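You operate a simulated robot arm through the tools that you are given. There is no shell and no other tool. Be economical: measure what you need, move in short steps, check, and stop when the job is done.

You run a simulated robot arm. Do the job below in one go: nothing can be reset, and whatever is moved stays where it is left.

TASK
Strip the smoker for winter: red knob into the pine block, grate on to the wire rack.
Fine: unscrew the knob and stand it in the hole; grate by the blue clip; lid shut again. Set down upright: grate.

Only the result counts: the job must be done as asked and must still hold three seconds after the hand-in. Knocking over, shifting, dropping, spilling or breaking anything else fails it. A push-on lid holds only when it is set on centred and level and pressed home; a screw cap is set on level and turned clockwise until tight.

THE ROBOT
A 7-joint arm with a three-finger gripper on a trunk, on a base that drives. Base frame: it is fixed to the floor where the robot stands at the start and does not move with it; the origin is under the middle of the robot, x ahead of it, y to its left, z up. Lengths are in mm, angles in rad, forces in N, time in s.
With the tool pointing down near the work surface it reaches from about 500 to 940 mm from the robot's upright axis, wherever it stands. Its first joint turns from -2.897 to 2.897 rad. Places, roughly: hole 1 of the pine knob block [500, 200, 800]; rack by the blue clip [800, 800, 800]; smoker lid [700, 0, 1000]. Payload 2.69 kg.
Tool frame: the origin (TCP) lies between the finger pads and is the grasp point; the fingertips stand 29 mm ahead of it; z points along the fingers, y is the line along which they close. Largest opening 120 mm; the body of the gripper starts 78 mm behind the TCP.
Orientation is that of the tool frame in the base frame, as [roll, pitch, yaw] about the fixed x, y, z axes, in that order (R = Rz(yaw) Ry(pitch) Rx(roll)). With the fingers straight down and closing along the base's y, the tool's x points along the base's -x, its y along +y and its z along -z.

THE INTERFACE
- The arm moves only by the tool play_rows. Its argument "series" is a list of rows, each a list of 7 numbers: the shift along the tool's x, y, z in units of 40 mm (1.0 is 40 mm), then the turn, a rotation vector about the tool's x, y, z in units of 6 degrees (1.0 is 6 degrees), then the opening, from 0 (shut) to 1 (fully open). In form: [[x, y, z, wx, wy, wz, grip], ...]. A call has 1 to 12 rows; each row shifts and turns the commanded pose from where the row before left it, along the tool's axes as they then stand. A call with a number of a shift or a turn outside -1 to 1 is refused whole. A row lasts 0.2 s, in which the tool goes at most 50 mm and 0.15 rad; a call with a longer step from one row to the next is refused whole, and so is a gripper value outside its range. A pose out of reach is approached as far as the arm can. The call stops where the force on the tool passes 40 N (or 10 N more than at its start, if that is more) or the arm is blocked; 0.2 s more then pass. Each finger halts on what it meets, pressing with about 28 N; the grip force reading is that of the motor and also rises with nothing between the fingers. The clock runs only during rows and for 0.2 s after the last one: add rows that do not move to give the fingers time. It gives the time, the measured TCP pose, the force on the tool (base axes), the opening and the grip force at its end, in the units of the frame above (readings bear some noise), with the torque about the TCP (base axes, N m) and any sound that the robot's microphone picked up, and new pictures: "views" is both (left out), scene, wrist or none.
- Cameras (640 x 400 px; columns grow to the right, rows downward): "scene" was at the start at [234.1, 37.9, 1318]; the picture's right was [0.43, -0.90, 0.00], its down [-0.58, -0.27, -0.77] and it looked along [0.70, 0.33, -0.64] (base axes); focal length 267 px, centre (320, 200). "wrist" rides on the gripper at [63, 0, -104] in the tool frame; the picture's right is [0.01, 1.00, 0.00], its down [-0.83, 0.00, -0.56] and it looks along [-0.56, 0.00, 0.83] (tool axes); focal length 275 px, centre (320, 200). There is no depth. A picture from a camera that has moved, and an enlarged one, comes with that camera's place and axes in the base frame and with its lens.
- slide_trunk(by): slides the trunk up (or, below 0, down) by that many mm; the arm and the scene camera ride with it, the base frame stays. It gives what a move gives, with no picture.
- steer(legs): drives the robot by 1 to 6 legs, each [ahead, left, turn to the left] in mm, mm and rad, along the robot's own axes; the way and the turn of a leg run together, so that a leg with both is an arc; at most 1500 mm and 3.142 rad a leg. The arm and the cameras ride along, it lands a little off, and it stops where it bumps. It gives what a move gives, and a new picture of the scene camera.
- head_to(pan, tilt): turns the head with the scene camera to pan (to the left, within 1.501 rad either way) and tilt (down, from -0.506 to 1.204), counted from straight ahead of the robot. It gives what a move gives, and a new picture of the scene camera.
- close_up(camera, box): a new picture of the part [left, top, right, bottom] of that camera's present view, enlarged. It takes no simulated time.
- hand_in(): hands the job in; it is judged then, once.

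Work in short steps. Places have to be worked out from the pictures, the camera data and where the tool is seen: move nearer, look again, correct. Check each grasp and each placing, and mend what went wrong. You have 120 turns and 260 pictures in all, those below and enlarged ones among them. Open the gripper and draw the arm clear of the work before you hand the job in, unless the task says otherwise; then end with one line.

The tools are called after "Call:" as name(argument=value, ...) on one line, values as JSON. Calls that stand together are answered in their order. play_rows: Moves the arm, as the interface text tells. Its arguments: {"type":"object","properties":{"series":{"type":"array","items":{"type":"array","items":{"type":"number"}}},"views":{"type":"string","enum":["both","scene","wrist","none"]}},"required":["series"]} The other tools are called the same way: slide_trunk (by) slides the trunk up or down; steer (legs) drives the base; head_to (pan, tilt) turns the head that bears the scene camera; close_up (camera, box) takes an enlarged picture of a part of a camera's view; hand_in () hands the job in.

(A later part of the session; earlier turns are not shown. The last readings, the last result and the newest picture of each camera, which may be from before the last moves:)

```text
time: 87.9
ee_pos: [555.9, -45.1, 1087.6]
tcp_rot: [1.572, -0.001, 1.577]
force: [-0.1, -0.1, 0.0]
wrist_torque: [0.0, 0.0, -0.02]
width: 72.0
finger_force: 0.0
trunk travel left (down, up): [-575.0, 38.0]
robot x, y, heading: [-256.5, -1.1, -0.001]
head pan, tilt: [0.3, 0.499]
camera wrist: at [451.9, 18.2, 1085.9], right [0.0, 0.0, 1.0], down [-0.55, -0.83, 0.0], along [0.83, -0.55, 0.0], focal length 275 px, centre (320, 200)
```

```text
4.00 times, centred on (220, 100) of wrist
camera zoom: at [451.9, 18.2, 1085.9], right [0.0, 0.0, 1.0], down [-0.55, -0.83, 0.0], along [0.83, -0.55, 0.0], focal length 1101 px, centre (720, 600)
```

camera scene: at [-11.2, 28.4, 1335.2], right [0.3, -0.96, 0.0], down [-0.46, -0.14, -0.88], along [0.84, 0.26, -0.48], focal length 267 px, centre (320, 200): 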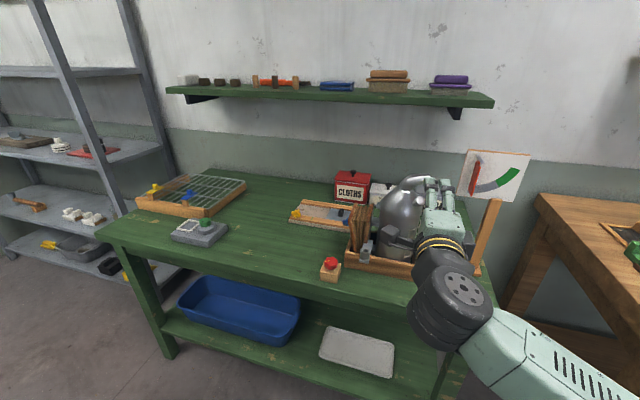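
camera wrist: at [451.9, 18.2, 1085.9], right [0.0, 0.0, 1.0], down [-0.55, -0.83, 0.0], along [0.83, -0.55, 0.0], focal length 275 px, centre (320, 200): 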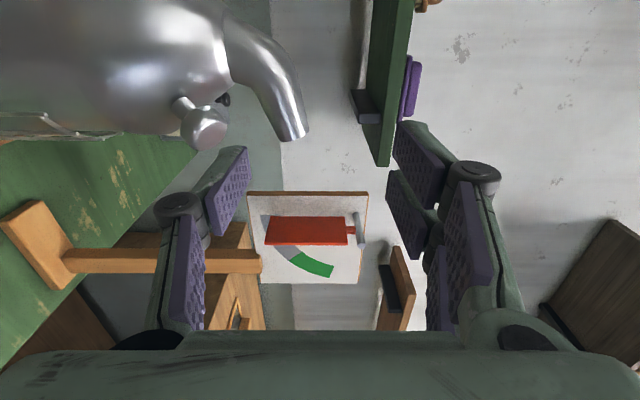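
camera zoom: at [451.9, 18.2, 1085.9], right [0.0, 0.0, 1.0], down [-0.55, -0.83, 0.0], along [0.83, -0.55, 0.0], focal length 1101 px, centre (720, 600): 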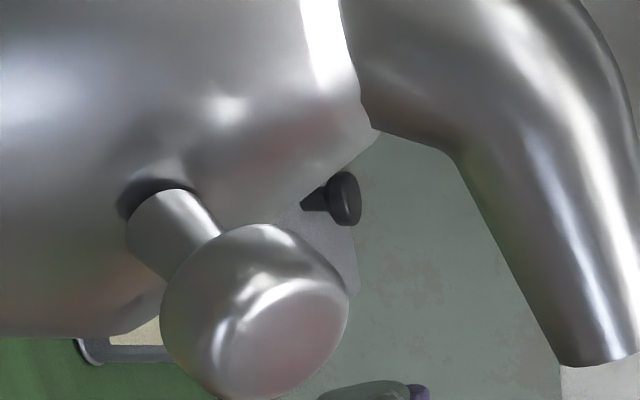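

The handle's stem points down and inward, so I roll the tool −50° about its axis so the fingers straddle the stem, and bring it in front of the ball.

Call:
play_rows(series=[[0, 0, 0, 0, 0, -1, 0.55], [0, 0, 0, 0, 0, -1, 0.55], [0, 0, 0, 0, 0, -1, 0.55], [0, 0, 0, 0, 0, -1, 0.55], [0, 0, 0, 0, 0, -1, 0.55], [0, 0, 0, 0, 0, -1, 0.55], [0, 0, 0, 0, 0, -1, 0.55], [0, 0, 0, 0, 0, -1, 0.55], [0.7, -0.48, 0, 0, 0, -0.33, 0.55], [0.7, -0.48, 0, 0, 0, 0, 0.55], [0, 0, 0, 0, 0, 0, 0.55]])

Call:
close_up(camera="scene", box=[320, 160, 520, 300])

```text
time: 90.3
ee_pos: [554.7, -44.5, 1075.4]
tcp_rot: [1.572, 0.85, 1.577]
force: [0.4, 0.2, 0.4]
wrist_torque: [-0.03, 0.0, 0.0]
width: 66.2
finger_force: 0.2
out of reach, approached as far as the arm can: row 9, 10
trunk travel left (down, up): [-575.0, 38.0]
robot x, y, heading: [-252.4, 0.8, -0.005]
head pan, tilt: [0.3, 0.499]
camera scene: at [-11.4, 28.4, 1335.2], right [0.3, -0.96, 0.0], down [-0.46, -0.14, -0.88], along [0.84, 0.26, -0.48], focal length 267 px, centre (320, 200)
camera wrist: at [451.1, -2.6, 1028.1], right [0.0, 0.75, 0.66], down [-0.55, -0.55, 0.63], along [0.83, -0.36, 0.42], focal length 275 px, centre (320, 200)
```

scene: 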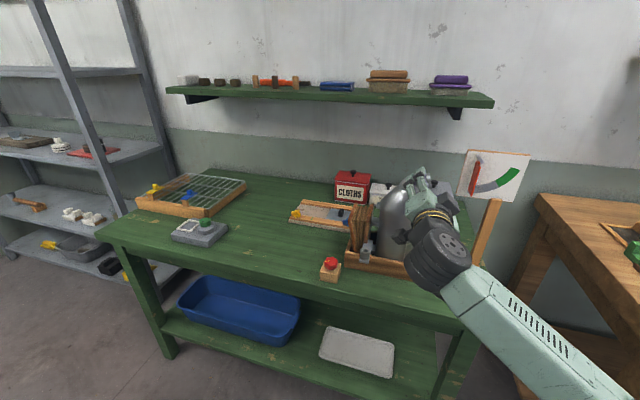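
wrist: 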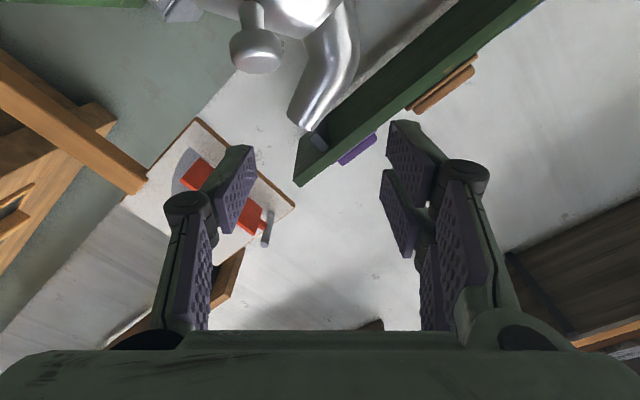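

```text
2.86 times, centred on (420, 230) of scene
camera zoom: at [-11.4, 28.4, 1335.2], right [0.3, -0.96, 0.0], down [-0.46, -0.14, -0.88], along [0.84, 0.26, -0.48], focal length 762 px, centre (34, 114)
```

zoom: 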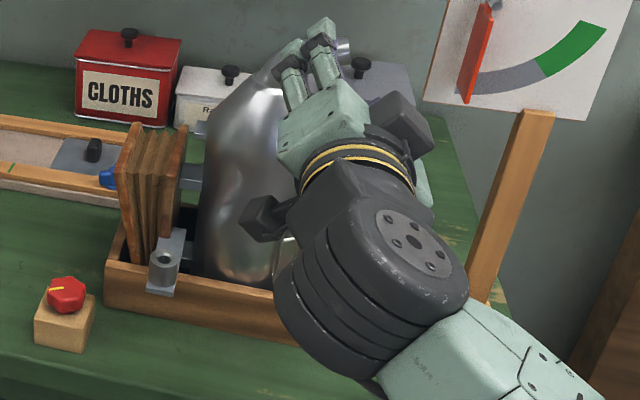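

The arm can't go lower in this posture; lowering the trunk by 55 mm brings it to the ball's height.

Call:
slide_trunk(by=-57)

Call:
play_rows(series=[[0.12, 0.15, 0, 0, 0, 0, 0.55], [0, 0, 0, 0, 0, 0, 0.55]])

```text
time: 91.2
ee_pos: [554.8, -44.8, 1019.7]
tcp_rot: [1.571, 0.849, 1.576]
force: [-0.2, -0.3, -0.3]
wrist_torque: [0.0, -0.01, 0.01]
width: 66.1
finger_force: 0.1
trunk travel left (down, up): [-518.0, 95.0]
robot x, y, heading: [-254.3, -0.4, 0.004]
head pan, tilt: [0.3, 0.499]
```

```text
time: 91.8
ee_pos: [554.8, -43.9, 1018.5]
tcp_rot: [1.57, 0.85, 1.578]
force: [-1.1, -0.5, 0.1]
wrist_torque: [0.0, 0.02, 0.01]
width: 66.2
finger_force: 0.1
out of reach, approached as far as the arm can: row 1
trunk travel left (down, up): [-518.0, 95.0]
robot x, y, heading: [-256.9, -1.9, 0.002]
head pan, tilt: [0.3, 0.499]
camera scene: at [-11.3, 28.4, 1278.2], right [0.3, -0.96, 0.0], down [-0.46, -0.14, -0.88], along [0.84, 0.26, -0.48], focal length 267 px, centre (320, 200)
camera wrist: at [451.2, -2.6, 971.0], right [0.0, 0.75, 0.66], down [-0.55, -0.55, 0.63], along [0.83, -0.36, 0.42], focal length 275 px, centre (320, 200)
```

scene: 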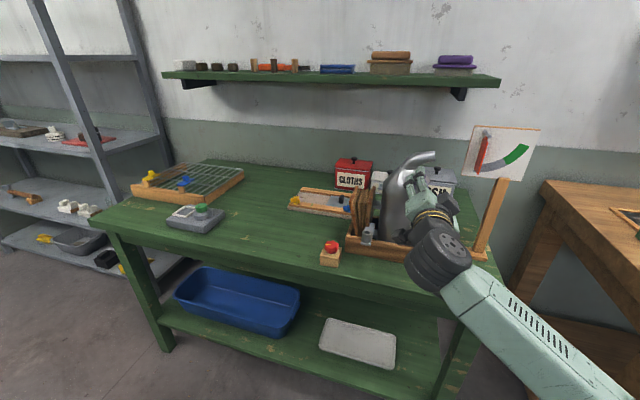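
wrist: 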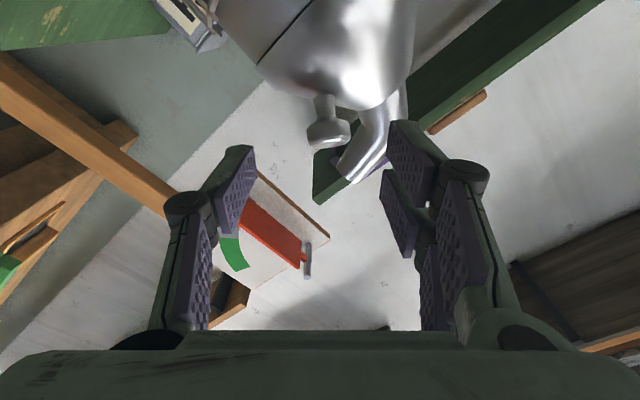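

The roll joint seems near its limit. I use the equivalent grip half a turn the other way (+180°), which also leaves room for opening the lid.

Call:
play_rows(series=[[0, 0, 0, 0, 0, 1, 0.55], [0, 0, 0, 0, 0, 1, 0.55], [0, 0, 0, 0, 0, 1, 0.55], [0, 0, 0, 0, 0, 1, 0.55], [0, 0, 0, 0, 0, 1, 0.55], [0, 0, 0, 0, 0, 1, 0.55], [0, 0, 0, 0, 0, 1, 0.55], [0, 0, 0, 0, 0, 1, 0.55], [0, 0, 0, 0, 0, 1, 0.55], [0, 0, 0, 0, 0, 1, 0.55], [0, 0, 0, 0, 0, 1, 0.55], [0, 0, 0, 0, 0, 1, 0.55]], views="none")

Call:
play_rows(series=[[0, 0, 0, 0, 0, 1, 0.55], [0, 0, 0, 0, 0, 1, 0.55], [0, 0, 0, 0, 0, 1, 0.55], [0, 0, 0, 0, 0, 1, 0.55], [0, 0, 0, 0, 0, 1, 0.55], [0, 0, 0, 0, 0, 1, 0.55], [0, 0, 0, 0, 0, 1, 0.55], [0, 0, 0, 0, 0, 1, 0.55], [0, 0, 0, 0, 0, 1, 0.55], [0, 0, 0, 0, 0, 1, 0.55], [0, 0, 0, 0, 0, 1, 0.55], [0, 0, 0, 0, 0, 1, 0.55]], views="none")

Call:
play_rows(series=[[0, 0, 0, 0, 0, 1, 0.55], [0, 0, 0, 0, 0, 1, 0.55], [0, 0, 0, 0, 0, 1, 0.55], [0, 0, 0, 0, 0, 1, 0.55], [0, 0, 0, 0, 0, 1, 0.55], [0, 0, 0, 0, 0, 0.8, 0.55], [0, 0, 0, 0, 0, 0, 0.55]], views="both")

```text
time: 94.4
ee_pos: [555.6, -44.1, 1019.3]
tcp_rot: [1.571, -0.407, 1.576]
force: [0.6, 0.6, -0.1]
wrist_torque: [-0.02, 0.01, -0.04]
width: 66.0
finger_force: 0.1
trunk travel left (down, up): [-518.0, 95.0]
robot x, y, heading: [-258.5, -0.4, 0.007]
head pan, tilt: [0.3, 0.499]
```

```text
time: 97.0
ee_pos: [555.6, -44.7, 1017.8]
tcp_rot: [-1.578, -1.474, -1.558]
force: [0.1, -0.3, 0.7]
wrist_torque: [-0.03, -0.02, 0.0]
width: 66.1
finger_force: 0.1
trunk travel left (down, up): [-518.0, 95.0]
robot x, y, heading: [-254.3, 1.2, -0.001]
head pan, tilt: [0.3, 0.499]
```

```text
time: 98.6
ee_pos: [555.8, -43.6, 1019.5]
tcp_rot: [-1.57, -0.867, -1.563]
force: [-0.7, 0.4, 0.4]
wrist_torque: [0.04, 0.0, 0.03]
width: 65.8
finger_force: 0.1
trunk travel left (down, up): [-518.0, 95.0]
robot x, y, heading: [-260.5, 1.5, -0.005]
head pan, tilt: [0.3, 0.499]
camera scene: at [-11.3, 28.4, 1278.2], right [0.3, -0.96, 0.0], down [-0.46, -0.14, -0.88], along [0.84, 0.26, -0.48], focal length 267 px, centre (320, 200)
camera wrist: at [451.9, -84.2, 1067.2], right [0.0, -0.77, -0.64], down [-0.56, 0.53, -0.64], along [0.83, 0.36, -0.43], focal length 275 px, centre (320, 200)
```

scene: 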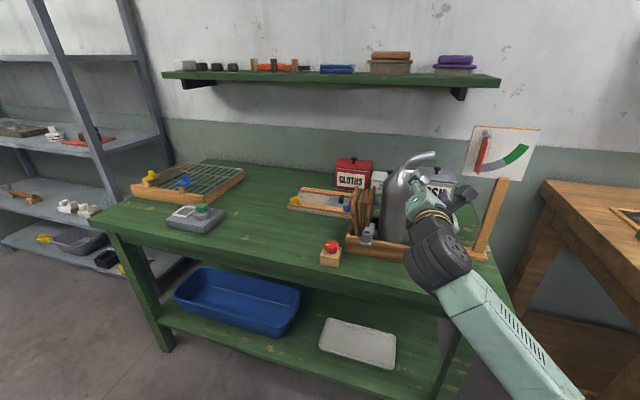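
wrist: 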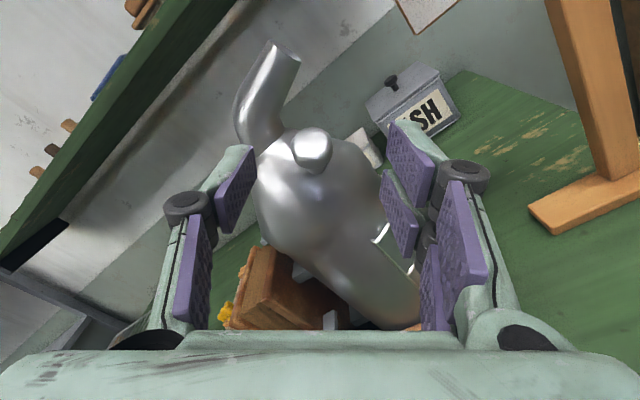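

The ball sits between the fingers' planes, seen from above; it is at (610, −36, 1017). I centre the tool on it and advance.

Call:
play_rows(series=[[-0.16, -0.11, 0, 0, 0, 0, 0.55], [0, 0, 0.5, 0, 0, 0, 0.55], [0, 0, 0.5, 0, 0, 0, 0.55], [0, 0, 0, 0, 0, 0, 0.55]], views="both")

Call:
close_up(camera="wrist", box=[200, 80, 440, 240])

```text
time: 99.6
ee_pos: [576.1, -45.3, 1020.5]
tcp_rot: [-1.576, -0.871, -1.56]
force: [0.3, -1.0, -1.2]
wrist_torque: [0.02, -0.02, -0.01]
width: 65.7
finger_force: 0.1
out of reach, approached as far as the arm can: row 1, 2, 3
trunk travel left (down, up): [-518.0, 95.0]
robot x, y, heading: [-255.3, 2.4, 0.001]
head pan, tilt: [0.3, 0.499]
camera scene: at [-11.2, 28.4, 1278.1], right [0.3, -0.96, 0.0], down [-0.46, -0.14, -0.88], along [0.84, 0.26, -0.48], focal length 267 px, centre (320, 200)
camera wrist: at [472.0, -84.7, 1068.2], right [0.0, -0.77, -0.64], down [-0.56, 0.53, -0.64], along [0.83, 0.36, -0.43], focal length 275 px, centre (320, 200)
```

scene: 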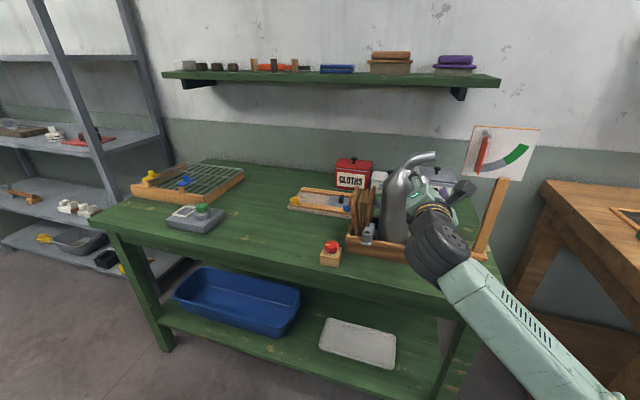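
wrist: 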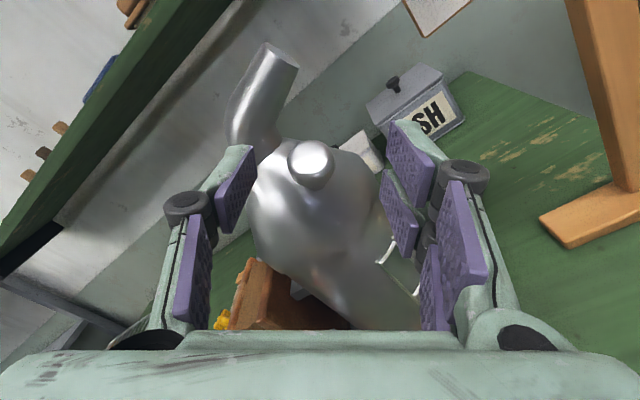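

```text
2.50 times, centred on (320, 160) of wrist
camera zoom: at [472.0, -84.7, 1068.2], right [0.0, -0.77, -0.64], down [-0.56, 0.53, -0.64], along [0.83, 0.36, -0.43], focal length 688 px, centre (320, 300)
```

zoom: 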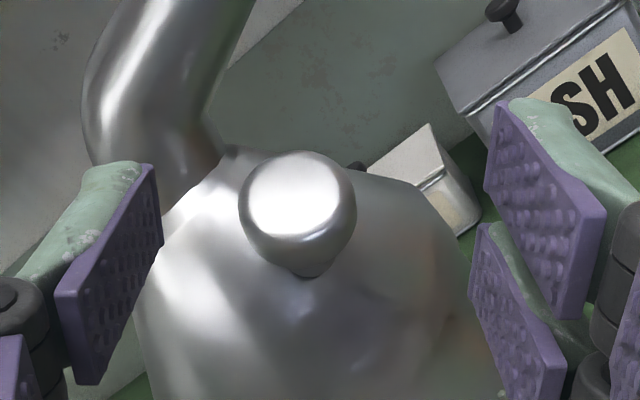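

The arm runs into a limit here. I back off 20 mm and shift the base 150 mm left, so the work lies to the robot's right during the opening arc.

Call:
play_rows(series=[[0, 0, -0.5, 0, 0, 0, 0.55], [0, 0, 0, 0, 0, 0, 0.55]], views="none")

Call:
steer(legs=[[0, 150, 0]])

Call:
play_rows(series=[[0.6, 0.7, 0, 0, 0, 0, 0.55], [0.6, 0.7, 0, 0, 0, 0, 0.55], [0.6, 0.7, 0, 0, 0, 0, 0.55], [0.5, 0.6, 0, 0, 0, 0, 0.55]], views="both")

```text
time: 100.2
ee_pos: [554.6, -43.9, 1020.4]
tcp_rot: [-1.571, -0.871, -1.564]
force: [-0.4, -0.3, 0.3]
wrist_torque: [0.03, -0.03, -0.02]
width: 65.9
finger_force: 0.0
trunk travel left (down, up): [-518.0, 95.0]
robot x, y, heading: [-255.7, -1.4, 0.002]
head pan, tilt: [0.3, 0.499]
```

```text
time: 102.0
ee_pos: [554.9, 103.9, 1020.1]
tcp_rot: [-1.57, -0.871, -1.565]
force: [-0.2, 0.7, -0.3]
wrist_torque: [-0.03, -0.02, -0.01]
width: 66.0
finger_force: 0.1
trunk travel left (down, up): [-518.0, 95.0]
robot x, y, heading: [-255.3, 150.2, -0.002]
head pan, tilt: [0.3, 0.499]
camera scene: at [-11.2, 177.4, 1278.2], right [0.29, -0.96, 0.0], down [-0.46, -0.14, -0.88], along [0.84, 0.26, -0.48], focal length 267 px, centre (320, 200)
```

scene: 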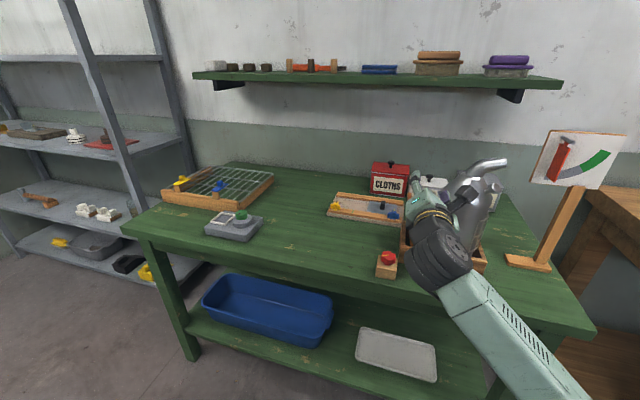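

```text
time: 103.0
ee_pos: [556.4, -38.8, 1020.4]
tcp_rot: [-1.57, -0.869, -1.563]
force: [-0.7, 0.0, 0.2]
wrist_torque: [0.04, -0.02, 0.02]
width: 65.9
finger_force: 0.1
trunk travel left (down, up): [-518.0, 95.0]
robot x, y, heading: [-255.0, 147.4, 0.002]
head pan, tilt: [0.3, 0.499]
camera scene: at [-11.2, 177.2, 1278.2], right [0.3, -0.96, 0.0], down [-0.46, -0.14, -0.88], along [0.84, 0.26, -0.48], focal length 267 px, centre (320, 200)
camera wrist: at [452.8, -79.0, 1067.7], right [0.0, -0.77, -0.64], down [-0.56, 0.53, -0.64], along [0.83, 0.36, -0.43], focal length 275 px, centre (320, 200)
```

scene: 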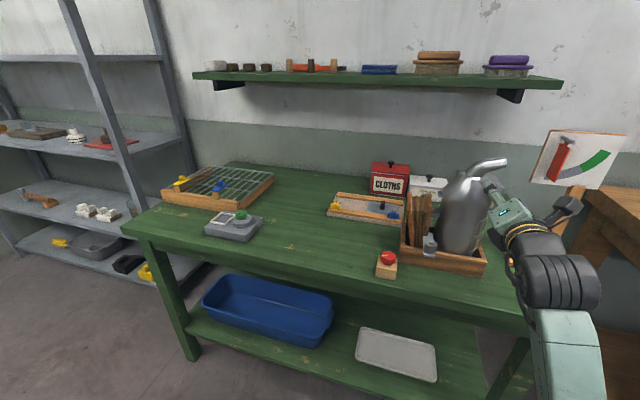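
wrist: 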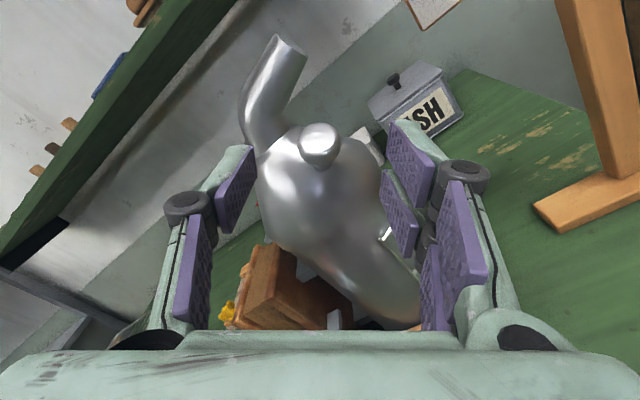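

Now within reach. I fine-centre and advance 38 mm onto the ball, then close.

Call:
play_rows(series=[[-0.08, 0, 0.3, 0, 0, 0, 0.5], [0, 0, 0.35, 0, 0, 0, 0.5], [0, 0, 0.3, 0, 0, 0, 0.5], [0, 0, 0, 0, 0, 0, 0.5]], views="wrist")

Call:
play_rows(series=[[0, 0, 0, 0, 0, 0, 0.1], [0, 0, 0, 0, 0, 0, 0.1], [0, 0, 0, 0, 0, 0, 0.1], [0, 0, 0, 0, 0, 0, 0.1]], views="wrist")

```text
time: 104.0
ee_pos: [594.4, -35.8, 1016.8]
tcp_rot: [-1.573, -0.872, -1.567]
force: [-0.9, 0.0, 0.0]
wrist_torque: [-0.02, -0.02, 0.0]
width: 60.2
finger_force: 0.1
trunk travel left (down, up): [-518.0, 95.0]
robot x, y, heading: [-254.2, 147.7, -0.003]
head pan, tilt: [0.3, 0.499]
camera wrist: at [490.7, -76.5, 1064.7], right [0.0, -0.77, -0.64], down [-0.56, 0.53, -0.64], along [0.83, 0.36, -0.43], focal length 275 px, centre (320, 200)
```

wrist: 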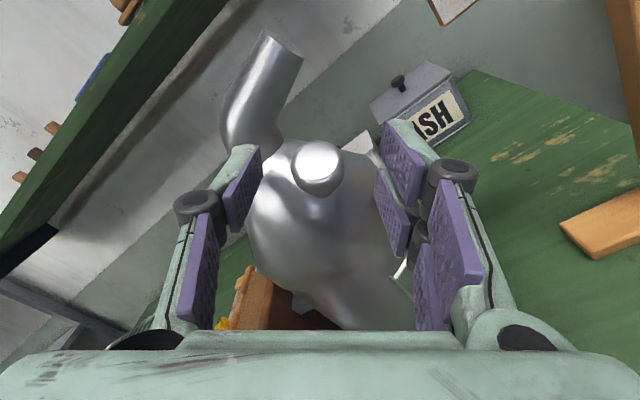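

```text
time: 105.0
ee_pos: [593.6, -35.8, 1018.8]
tcp_rot: [-1.567, -0.872, -1.569]
force: [0.9, -2.5, 6.5]
wrist_torque: [0.21, -0.33, -0.09]
width: 23.1
finger_force: 27.8
trunk travel left (down, up): [-518.0, 95.0]
robot x, y, heading: [-256.3, 149.9, 0.004]
head pan, tilt: [0.3, 0.499]
camera wrist: at [489.7, -76.5, 1066.1], right [0.01, -0.77, -0.64], down [-0.56, 0.53, -0.64], along [0.83, 0.36, -0.42], focal length 275 px, centre (320, 200)
```

wrist: 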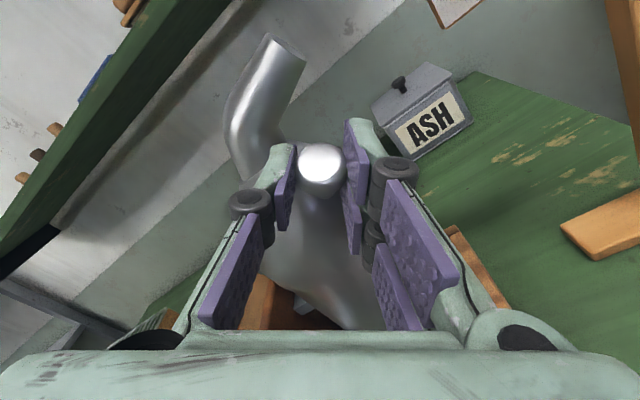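

The ball is held. I swing the lid open about the hinge (y≈60, z≈970): first 24°, watching the force.

Call:
play_rows(series=[[0.099, -0.262, 0, 0, 0, -1, 0.1], [0.099, -0.262, 0, 0, 0, -1, 0.1], [0.099, -0.262, 0, 0, 0, -1, 0.1], [0.099, -0.262, 0, 0, 0, -1, 0.1]], views="both")

Call:
close_up(camera="scene", box=[370, 130, 560, 290])

```text
time: 106.0
ee_pos: [595.0, -8.2, 1053.4]
tcp_rot: [-1.565, -1.292, -1.573]
force: [1.6, -4.4, 7.1]
wrist_torque: [0.31, -0.57, -0.07]
width: 23.3
finger_force: 27.9
trunk travel left (down, up): [-518.0, 95.0]
robot x, y, heading: [-253.6, 149.6, -0.002]
head pan, tilt: [0.3, 0.499]
camera scene: at [-11.8, 177.1, 1278.4], right [0.29, -0.96, 0.0], down [-0.46, -0.14, -0.88], along [0.84, 0.26, -0.48], focal length 267 px, centre (320, 200)
camera wrist: at [489.7, -25.4, 1113.1], right [0.01, -0.96, -0.27], down [-0.56, 0.22, -0.8], along [0.83, 0.16, -0.53], focal length 275 px, centre (320, 200)
```

scene: 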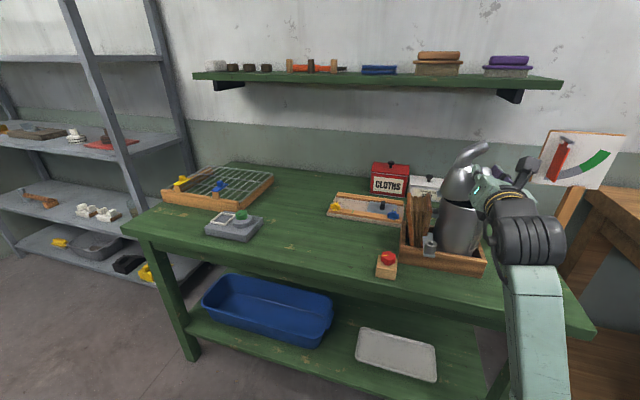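
wrist: 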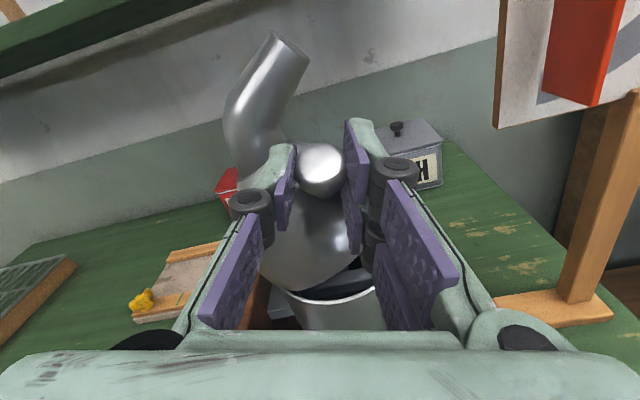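

```text
2.50 times, centred on (465, 210) of scene
camera zoom: at [-11.8, 177.1, 1278.4], right [0.29, -0.96, 0.0], down [-0.46, -0.14, -0.88], along [0.84, 0.26, -0.48], focal length 667 px, centre (-42, 175)
```

zoom: 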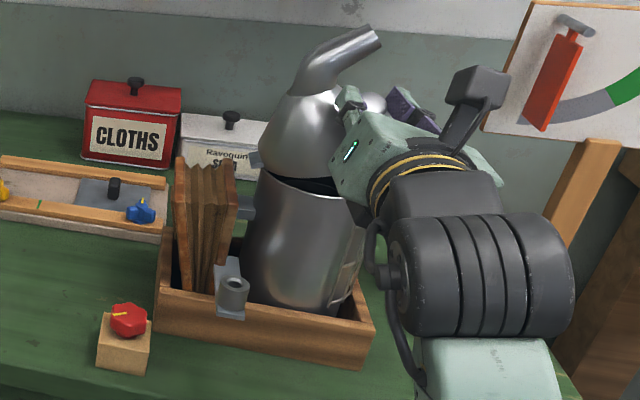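

The lid opens smoothly with little force. I continue.

Call:
play_rows(series=[[0.099, -0.262, 0, 0, 0, -1, 0.1], [0.099, -0.262, 0, 0, 0, -1, 0.1], [0.099, -0.262, 0, 0, 0, -1, 0.1], [0.099, -0.262, 0, 0, 0, -1, 0.1], [0.099, -0.262, 0, 0, 0, -1, 0.1], [0.099, -0.262, 0, 0, 0, -1, 0.1]], views="both")

Call:
close_up(camera="scene", box=[370, 130, 560, 290])

```text
time: 107.4
ee_pos: [592.7, 54.6, 1080.3]
tcp_rot: [1.559, -1.223, 1.589]
force: [2.1, -1.7, 18.0]
wrist_torque: [-0.04, -0.25, -0.03]
width: 23.1
finger_force: 28.2
trunk travel left (down, up): [-518.0, 95.0]
robot x, y, heading: [-258.2, 148.9, -0.002]
head pan, tilt: [0.3, 0.499]
camera scene: at [-12.7, 177.4, 1278.6], right [0.3, -0.96, 0.0], down [-0.46, -0.14, -0.88], along [0.84, 0.26, -0.48], focal length 267 px, centre (320, 200)
camera wrist: at [488.1, 76.6, 1138.5], right [0.0, -0.94, 0.35], down [-0.55, -0.29, -0.78], along [0.83, -0.19, -0.52], focal length 275 px, centre (320, 200)
```

scene: 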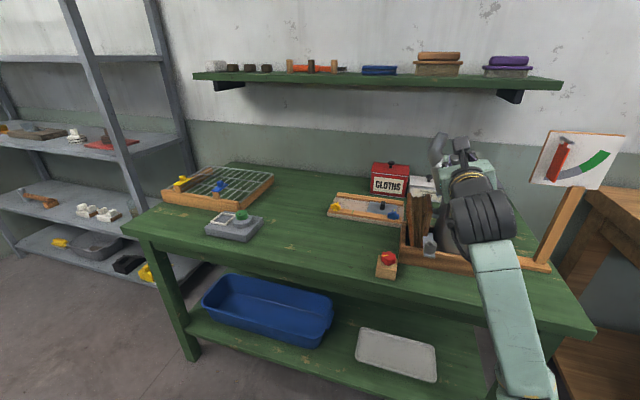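
wrist: 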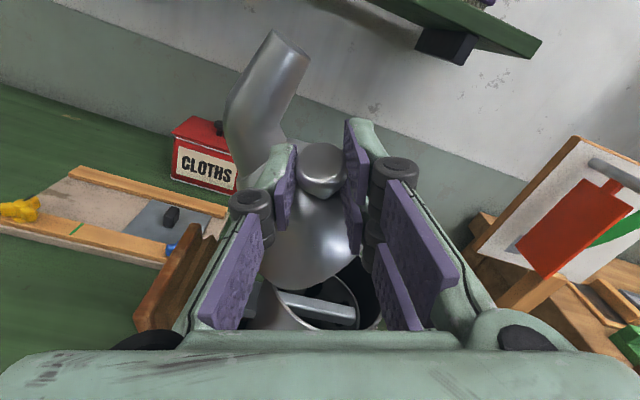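

```text
2.50 times, centred on (465, 210) of scene
camera zoom: at [-12.7, 177.4, 1278.6], right [0.3, -0.96, 0.0], down [-0.46, -0.14, -0.88], along [0.84, 0.26, -0.48], focal length 667 px, centre (-42, 175)
```

zoom: 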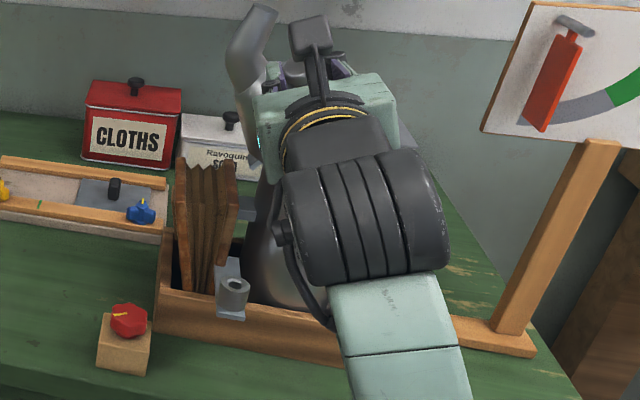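

Slight upward force builds up; I relax by 3 mm and keep going.

Call:
play_rows(series=[[0.07, 0.026, 0, 0, 0, 0, 0.1], [0.096, -0.269, 0, 0, 0, -1, 0.1], [0.096, -0.269, 0, 0, 0, -1, 0.1], [0.096, -0.269, 0, 0, 0, -1, 0.1], [0.096, -0.269, 0, 0, 0, -1, 0.1]], views="wrist")

```text
time: 108.6
ee_pos: [593.1, 101.0, 1075.1]
tcp_rot: [1.564, -0.802, 1.582]
force: [-3.5, 5.8, 14.0]
wrist_torque: [0.19, -0.18, 0.12]
width: 23.3
finger_force: 28.1
trunk travel left (down, up): [-518.0, 95.0]
robot x, y, heading: [-257.7, 154.1, -0.001]
head pan, tilt: [0.3, 0.499]
camera wrist: at [488.6, 144.4, 1119.7], right [0.0, -0.72, 0.7], down [-0.55, -0.58, -0.6], along [0.84, -0.38, -0.4], focal length 275 px, centre (320, 200)
```

wrist: 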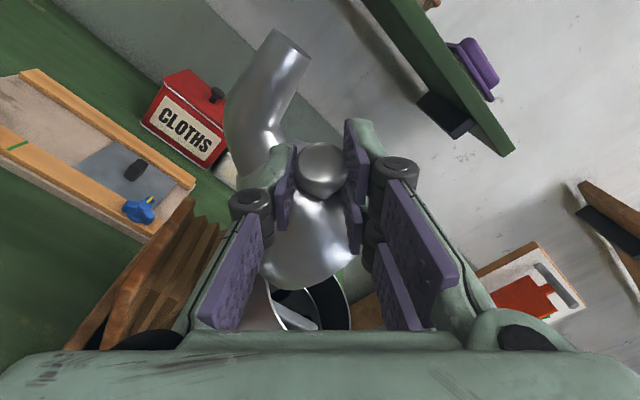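

Call:
play_rows(series=[[0.07, 0.04, 0, 0, 0, 0, 0.1], [0.096, -0.269, 0, 0, 0, -1, 0.1], [0.096, -0.269, 0, 0, 0, -1, 0.1], [0, 0, 0, 0, 0, 0, 0.1]], views="both")

Call:
close_up(camera="scene", box=[370, 130, 560, 290])

```text
time: 109.6
ee_pos: [594.1, 120.1, 1066.7]
tcp_rot: [1.569, -0.593, 1.578]
force: [-2.9, 7.1, 10.2]
wrist_torque: [0.08, -0.17, 0.23]
width: 23.4
finger_force: 28.1
trunk travel left (down, up): [-518.0, 95.0]
robot x, y, heading: [-255.6, 150.9, -0.001]
head pan, tilt: [0.3, 0.499]
camera scene: at [-12.4, 178.0, 1278.5], right [0.3, -0.96, 0.0], down [-0.46, -0.14, -0.88], along [0.84, 0.26, -0.48], focal length 267 px, centre (320, 200)
camera wrist: at [489.4, 172.5, 1101.2], right [0.0, -0.56, 0.83], down [-0.55, -0.69, -0.46], along [0.83, -0.46, -0.31], focal length 275 px, centre (320, 200)
```

scene: 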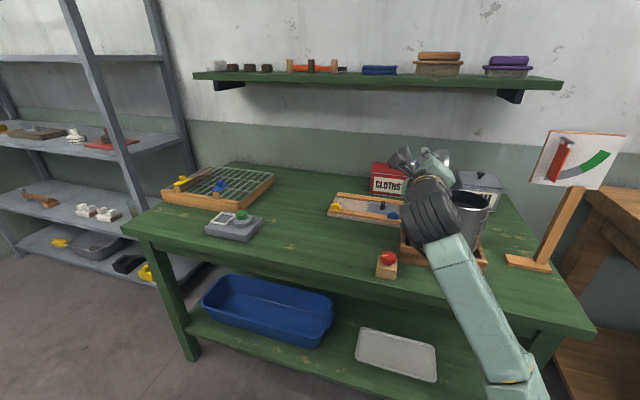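
wrist: 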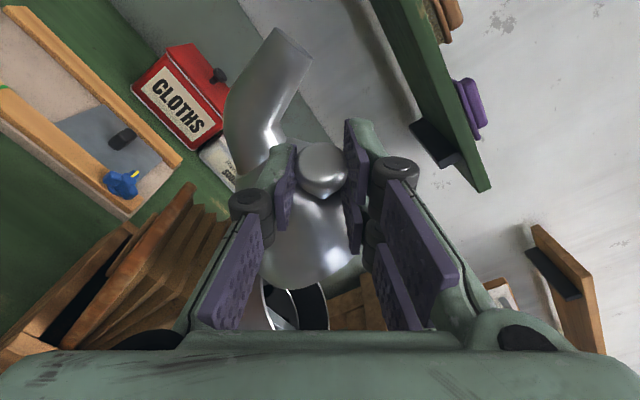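

```text
2.50 times, centred on (465, 210) of scene
camera zoom: at [-12.4, 178.0, 1278.5], right [0.3, -0.96, 0.0], down [-0.46, -0.14, -0.88], along [0.84, 0.26, -0.48], focal length 667 px, centre (-42, 175)
```

zoom: 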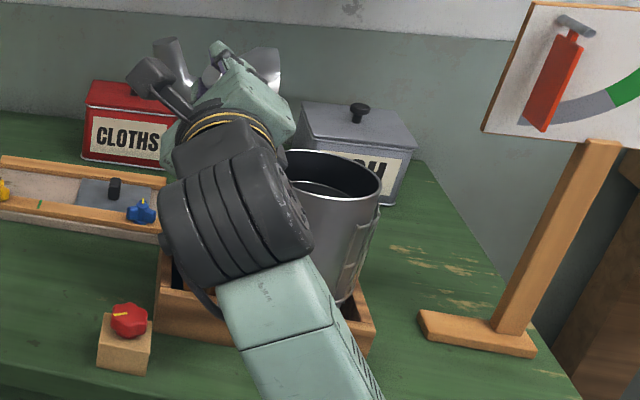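

The lid is at 96° and past its balance. I go a little further looking for the stop.

Call:
play_rows(series=[[0.1, -0.26, 0, 0, 0, -1, 0.1], [0, 0, 0, 0, 0, 0, 0.1]], views="none")

Call:
play_rows(series=[[0.1, -0.26, 0, 0, 0, -1, 0.1], [0, 0, 0, 0, 0, 0, 0.1]], views="wrist")

```text
time: 110.2
ee_pos: [595.1, 127.8, 1060.3]
tcp_rot: [1.57, -0.489, 1.574]
force: [-0.6, 4.3, 8.8]
wrist_torque: [-0.11, 0.01, -0.36]
width: 23.1
finger_force: 28.2
trunk travel left (down, up): [-518.0, 95.0]
robot x, y, heading: [-255.3, 149.2, -0.003]
head pan, tilt: [0.3, 0.499]
```

```text
time: 110.8
ee_pos: [594.5, 137.3, 1051.7]
tcp_rot: [1.572, -0.384, 1.576]
force: [0.7, 4.9, 5.2]
wrist_torque: [-0.06, -0.06, -0.04]
width: 23.4
finger_force: 28.7
trunk travel left (down, up): [-518.0, 95.0]
robot x, y, heading: [-257.4, 148.9, -0.002]
head pan, tilt: [0.3, 0.499]
camera wrist: at [489.5, 196.0, 1075.0], right [0.0, -0.37, 0.93], down [-0.55, -0.77, -0.31], along [0.83, -0.51, -0.21], focal length 275 px, centre (320, 200)
```

wrist: 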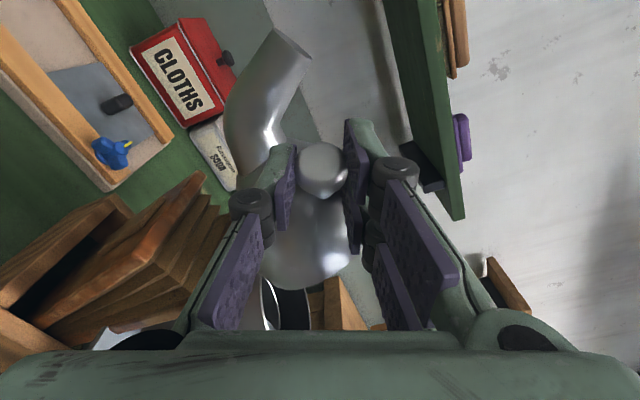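

Call:
play_rows(series=[[0.1, -0.265, 0, 0, 0, -1, 0.1], [0, 0, 0, 0, 0, 0, 0.1]], views="none")

Call:
play_rows(series=[[0.1, -0.265, 0, 0, 0, -1, 0.1], [0, 0, 0, 0, 0, 0, 0.1]], views="both")

```text
time: 111.4
ee_pos: [593.5, 143.7, 1043.9]
tcp_rot: [1.57, -0.281, 1.573]
force: [-0.8, 3.4, 3.2]
wrist_torque: [-0.11, -0.05, -0.27]
width: 23.0
finger_force: 27.8
trunk travel left (down, up): [-518.0, 95.0]
robot x, y, heading: [-256.3, 148.5, -0.004]
head pan, tilt: [0.3, 0.499]
```

```text
time: 112.0
ee_pos: [592.6, 147.3, 1041.0]
tcp_rot: [1.568, -0.229, 1.576]
force: [1.9, 1.6, 12.0]
wrist_torque: [-0.07, -0.26, 0.12]
width: 23.2
finger_force: 27.2
out of reach, approached as far as the arm can: row 1
trunk travel left (down, up): [-518.0, 95.0]
robot x, y, heading: [-254.8, 148.3, -0.002]
head pan, tilt: [0.3, 0.499]
camera scene: at [-12.1, 177.4, 1278.6], right [0.29, -0.96, 0.0], down [-0.46, -0.14, -0.88], along [0.84, 0.26, -0.48], focal length 267 px, centre (320, 200)
camera wrist: at [488.7, 209.0, 1054.2], right [0.0, -0.22, 0.97], down [-0.55, -0.81, -0.19], along [0.83, -0.54, -0.12], focal length 275 px, centre (320, 200)
```

scene: 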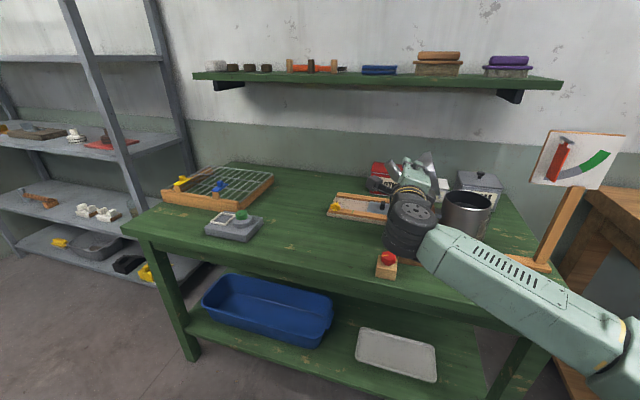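
wrist: 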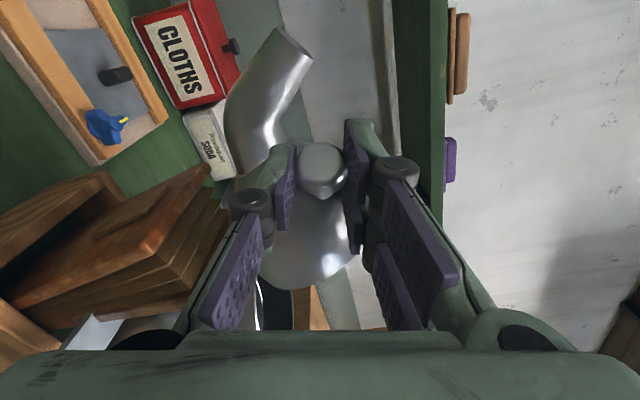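

The arm is at its limit at about 117°. I open the fingers a little so the lower finger still cages the ball, to see whether the lid stays.

Call:
play_rows(series=[[0, 0, 0, 0, 0, 0, 0.3], [0, 0, 0, 0, 0, 0, 0.3], [0, 0, 0, 0, 0, 0, 0.3]], views="wrist")

```text
time: 112.8
ee_pos: [593.5, 147.6, 1039.3]
tcp_rot: [1.573, -0.231, 1.576]
force: [-0.1, -0.6, 0.4]
wrist_torque: [-0.03, -0.02, -0.02]
width: 36.2
finger_force: 0.1
trunk travel left (down, up): [-518.0, 95.0]
robot x, y, heading: [-253.1, 149.1, 0.0]
head pan, tilt: [0.3, 0.499]
camera wrist: at [489.4, 209.2, 1052.1], right [0.0, -0.22, 0.97], down [-0.55, -0.81, -0.18], along [0.83, -0.54, -0.13], focal length 275 px, centre (320, 200)
```

wrist: 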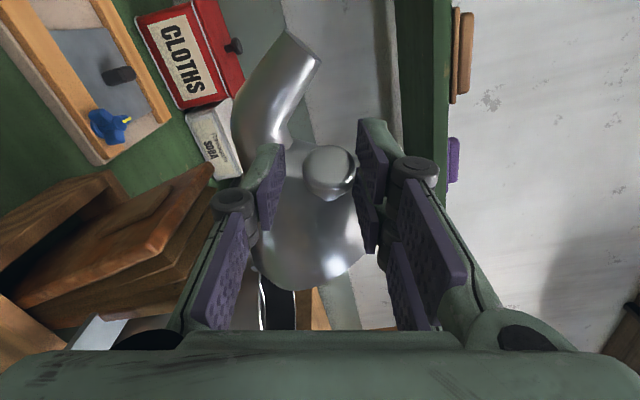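

Call:
play_rows(series=[[0, 0, 0, 0, 0, 0, 0.5], [0, 0, 0, 0, 0, 0, 0.5], [0, 0, 0, 0, 0, 0, 0.5]], views="wrist")

```text
time: 113.6
ee_pos: [594.7, 146.8, 1038.4]
tcp_rot: [1.572, -0.228, 1.577]
force: [0.2, 0.0, 0.3]
wrist_torque: [0.0, -0.02, 0.04]
width: 59.8
finger_force: 0.1
trunk travel left (down, up): [-518.0, 95.0]
robot x, y, heading: [-252.9, 148.7, 0.0]
head pan, tilt: [0.3, 0.499]
camera wrist: at [489.4, 209.1, 1052.3], right [0.0, -0.22, 0.97], down [-0.55, -0.81, -0.18], along [0.83, -0.54, -0.13], focal length 275 px, centre (320, 200)
```

wrist: 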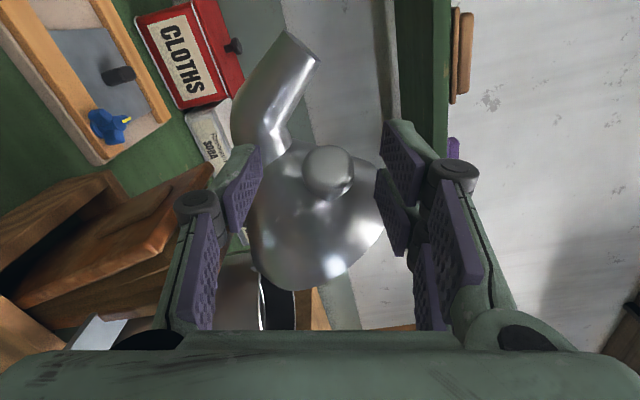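

The lid stays open by itself (ball now near (610, 146, 1041)). I withdraw straight back with the base, then look into the can.

Call:
steer(legs=[[-120, 0, 0]])

Call:
close_up(camera="scene", box=[360, 120, 540, 270])

```text
time: 114.6
ee_pos: [563.7, 158.4, 1040.9]
tcp_rot: [1.568, -0.233, 1.554]
force: [-0.2, -0.1, 1.0]
wrist_torque: [0.01, 0.01, 0.06]
width: 59.9
finger_force: 0.1
trunk travel left (down, up): [-518.0, 95.0]
robot x, y, heading: [-288.1, 174.5, -0.022]
head pan, tilt: [0.3, 0.499]
stopped in leg 1: the robot was blocked; the commanded pose is now the measured one
camera scene: at [-40.5, 200.4, 1278.1], right [0.28, -0.96, 0.0], down [-0.46, -0.13, -0.88], along [0.84, 0.24, -0.48], focal length 267 px, centre (320, 200)
```

scene: 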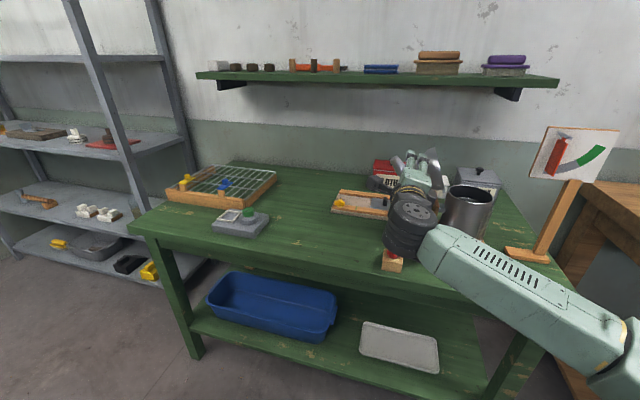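

```text
2.67 times, centred on (450, 195) of scene
camera zoom: at [-40.5, 200.4, 1278.1], right [0.28, -0.96, 0.0], down [-0.46, -0.13, -0.88], along [0.84, 0.24, -0.48], focal length 711 px, centre (-27, 213)
```

zoom: 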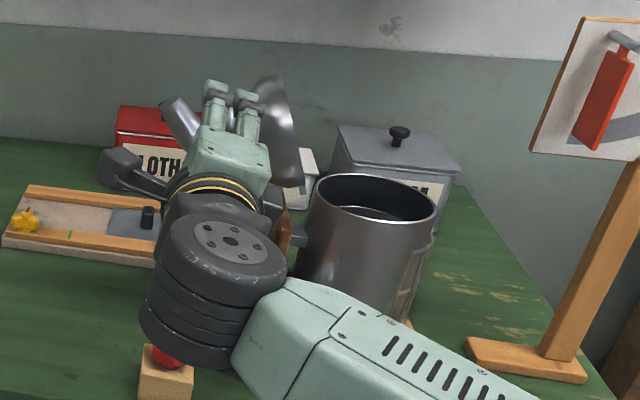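

The base was blocked after 33 mm. I look at the wrist view and around to find what it met.

Call:
close_up(camera="wrist", box=[0, 0, 640, 400])

Call:
head_to(pan=-0.5, tilt=0.9)

Call:
head_to(pan=-1.5, tilt=0.8)

Call:
head_to(pan=1.5, tilt=0.8)

```text
1.00 times, centred on (320, 200) of wrist (not enlarged: the box is as wide or as high as the picture)
camera zoom: at [460.6, 221.6, 1053.8], right [-0.01, -0.22, 0.97], down [-0.57, -0.8, -0.19], along [0.82, -0.56, -0.12], focal length 275 px, centre (320, 200)
```

zoom: 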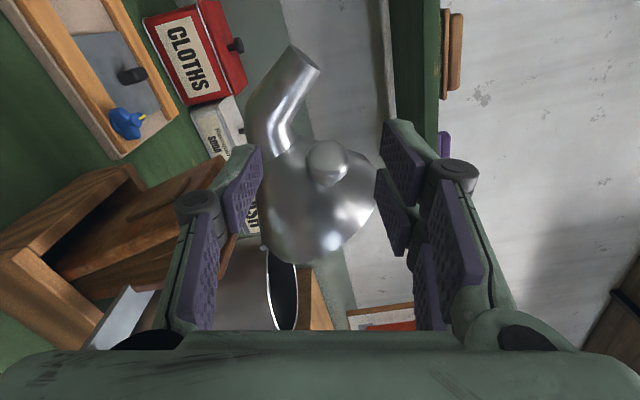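

```text
time: 115.7
ee_pos: [563.9, 158.6, 1040.6]
tcp_rot: [1.57, -0.228, 1.553]
force: [-0.5, 0.4, 0.6]
wrist_torque: [0.02, -0.01, 0.03]
width: 60.1
finger_force: 0.2
trunk travel left (down, up): [-518.0, 95.0]
robot x, y, heading: [-286.5, 176.8, -0.018]
head pan, tilt: [-0.499, 0.901]
camera scene: at [-62.5, 138.6, 1244.3], right [-0.5, -0.87, 0.0], down [-0.68, 0.39, -0.62], along [0.54, -0.31, -0.78], focal length 267 px, centre (320, 200)
```

scene: 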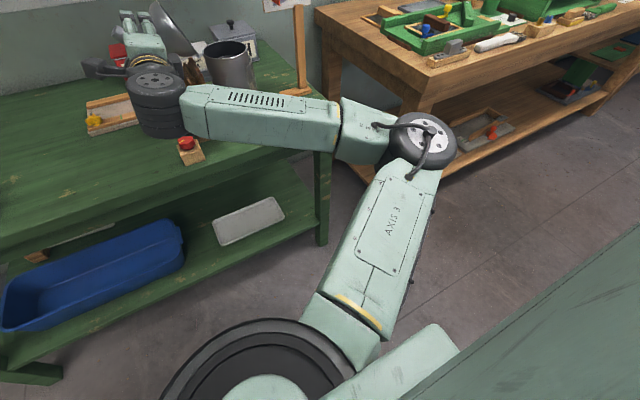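

```text
time: 117.0
ee_pos: [563.1, 158.0, 1040.9]
tcp_rot: [1.568, -0.229, 1.554]
force: [0.1, 0.4, -0.7]
wrist_torque: [-0.03, -0.01, 0.04]
width: 60.1
finger_force: 0.0
trunk travel left (down, up): [-518.0, 95.0]
robot x, y, heading: [-283.5, 176.0, -0.021]
head pan, tilt: [-1.499, 0.799]
camera scene: at [-123.9, 95.4, 1252.2], right [-1.0, -0.05, 0.0], down [-0.04, 0.72, -0.7], along [0.04, -0.7, -0.72], focal length 267 px, centre (320, 200)
```

scene: 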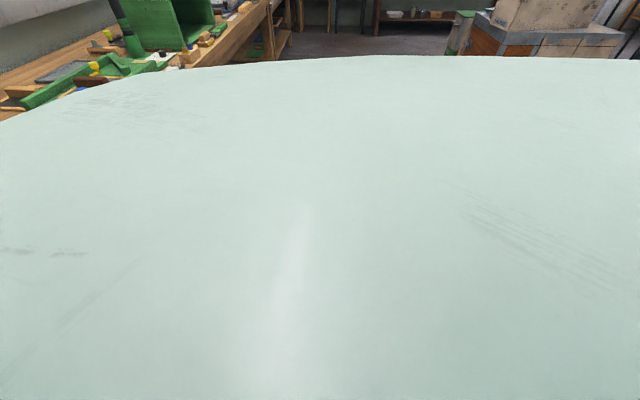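

```text
time: 119.6
ee_pos: [563.1, 158.1, 1040.2]
tcp_rot: [1.571, -0.229, 1.557]
force: [0.9, 0.4, -0.5]
wrist_torque: [0.01, 0.01, -0.02]
width: 59.7
finger_force: 0.1
trunk travel left (down, up): [-518.0, 95.0]
robot x, y, heading: [-282.7, 182.1, -0.018]
head pan, tilt: [1.499, 0.799]
camera scene: at [-120.7, 256.3, 1252.2], right [1.0, -0.09, 0.0], down [-0.07, -0.71, -0.7], along [0.06, 0.69, -0.72], focal length 267 px, centre (320, 200)
```

scene: 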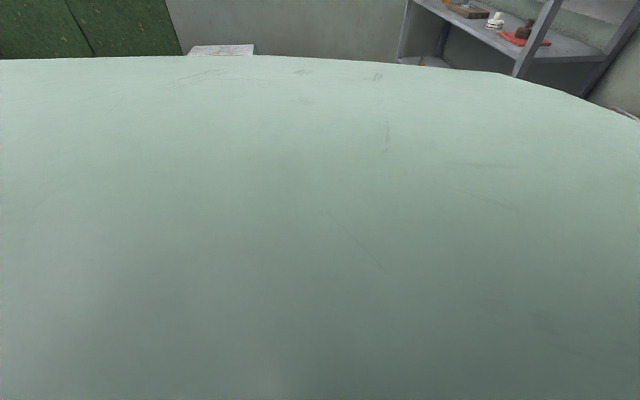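

The base met something behind it; the lid is untouched and open. I raise the trunk, then bring the tool to point down above everything.

Call:
slide_trunk(by=95)

Call:
play_rows(series=[[0, 0, -0.4, 0.974, -0.228, 0, 0.6], [0, 0, -0.4, 0.974, -0.228, 0, 0.6], [0, 0, 0, 0.974, -0.228, 0, 0.6], [0, 0, 0, 0.974, -0.228, 0, 0.6], [0, 0, 0, 0.974, -0.228, 0, 0.6], [0, 0, 0, 0.974, -0.228, 0, 0.6], [0, 0, 0, 0.974, -0.228, 0, 0.6], [0, 0, 0, 0.974, -0.228, 0, 0.6], [0, 0, 0, 0.974, -0.228, 0, 0.6], [0, 0, 0, 0.974, -0.228, 0, 0.6], [0, 0, 0, 0.974, -0.228, 0, 0.6], [0, 0, 0, 0.974, -0.228, 0, 0.6]], views="none")

Call:
play_rows(series=[[0, 0, 0, 0.974, -0.228, 0, 0.6], [0, 0, 0, 0.974, -0.228, 0, 0.6], [0, 0, 0, 0.974, -0.228, 0, 0.6]], views="none")

Call:
head_to(pan=0.0, tilt=0.5)

```text
time: 120.9
ee_pos: [563.8, 157.4, 1135.2]
tcp_rot: [1.571, -0.228, 1.554]
force: [-0.5, 0.2, 0.4]
wrist_torque: [-0.03, 0.01, 0.01]
width: 60.0
finger_force: 0.1
trunk travel left (down, up): [-613.0, 0.0]
robot x, y, heading: [-284.1, 176.7, -0.019]
head pan, tilt: [1.499, 0.799]
```

```text
time: 123.5
ee_pos: [531.8, 159.5, 1136.7]
tcp_rot: [2.836, -0.071, 1.334]
force: [-0.6, -0.5, 0.6]
wrist_torque: [0.0, -0.01, 0.02]
width: 72.2
finger_force: 0.0
trunk travel left (down, up): [-613.0, 0.0]
robot x, y, heading: [-285.2, 177.4, -0.017]
head pan, tilt: [1.499, 0.799]
```

```text
time: 124.3
ee_pos: [531.0, 159.1, 1136.6]
tcp_rot: [3.141, -0.001, 1.324]
force: [1.8, 0.0, -1.1]
wrist_torque: [0.02, 0.01, -0.04]
width: 71.8
finger_force: 0.1
trunk travel left (down, up): [-613.0, 0.0]
robot x, y, heading: [-282.8, 176.0, -0.018]
head pan, tilt: [1.499, 0.799]
```

```text
time: 125.9
ee_pos: [531.2, 159.3, 1137.5]
tcp_rot: [3.137, -0.001, 1.322]
force: [-0.4, 0.7, -0.5]
wrist_torque: [0.0, -0.01, 0.0]
width: 72.1
finger_force: 0.2
trunk travel left (down, up): [-613.0, 0.0]
robot x, y, heading: [-285.1, 176.4, -0.02]
head pan, tilt: [0.0, 0.499]
camera scene: at [-37.1, 174.2, 1373.2], right [-0.02, -1.0, 0.0], down [-0.48, 0.01, -0.88], along [0.88, -0.02, -0.48], focal length 267 px, centre (320, 200)
```

scene: 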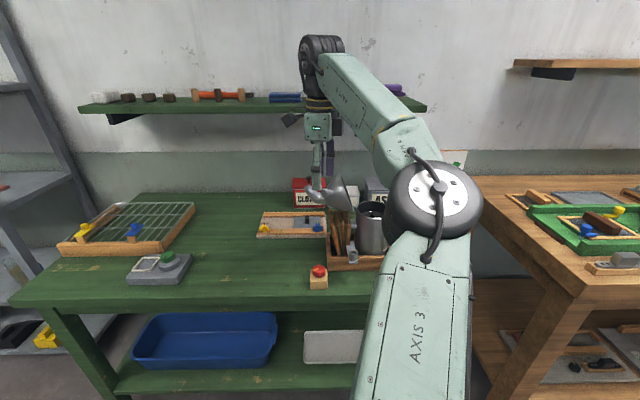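

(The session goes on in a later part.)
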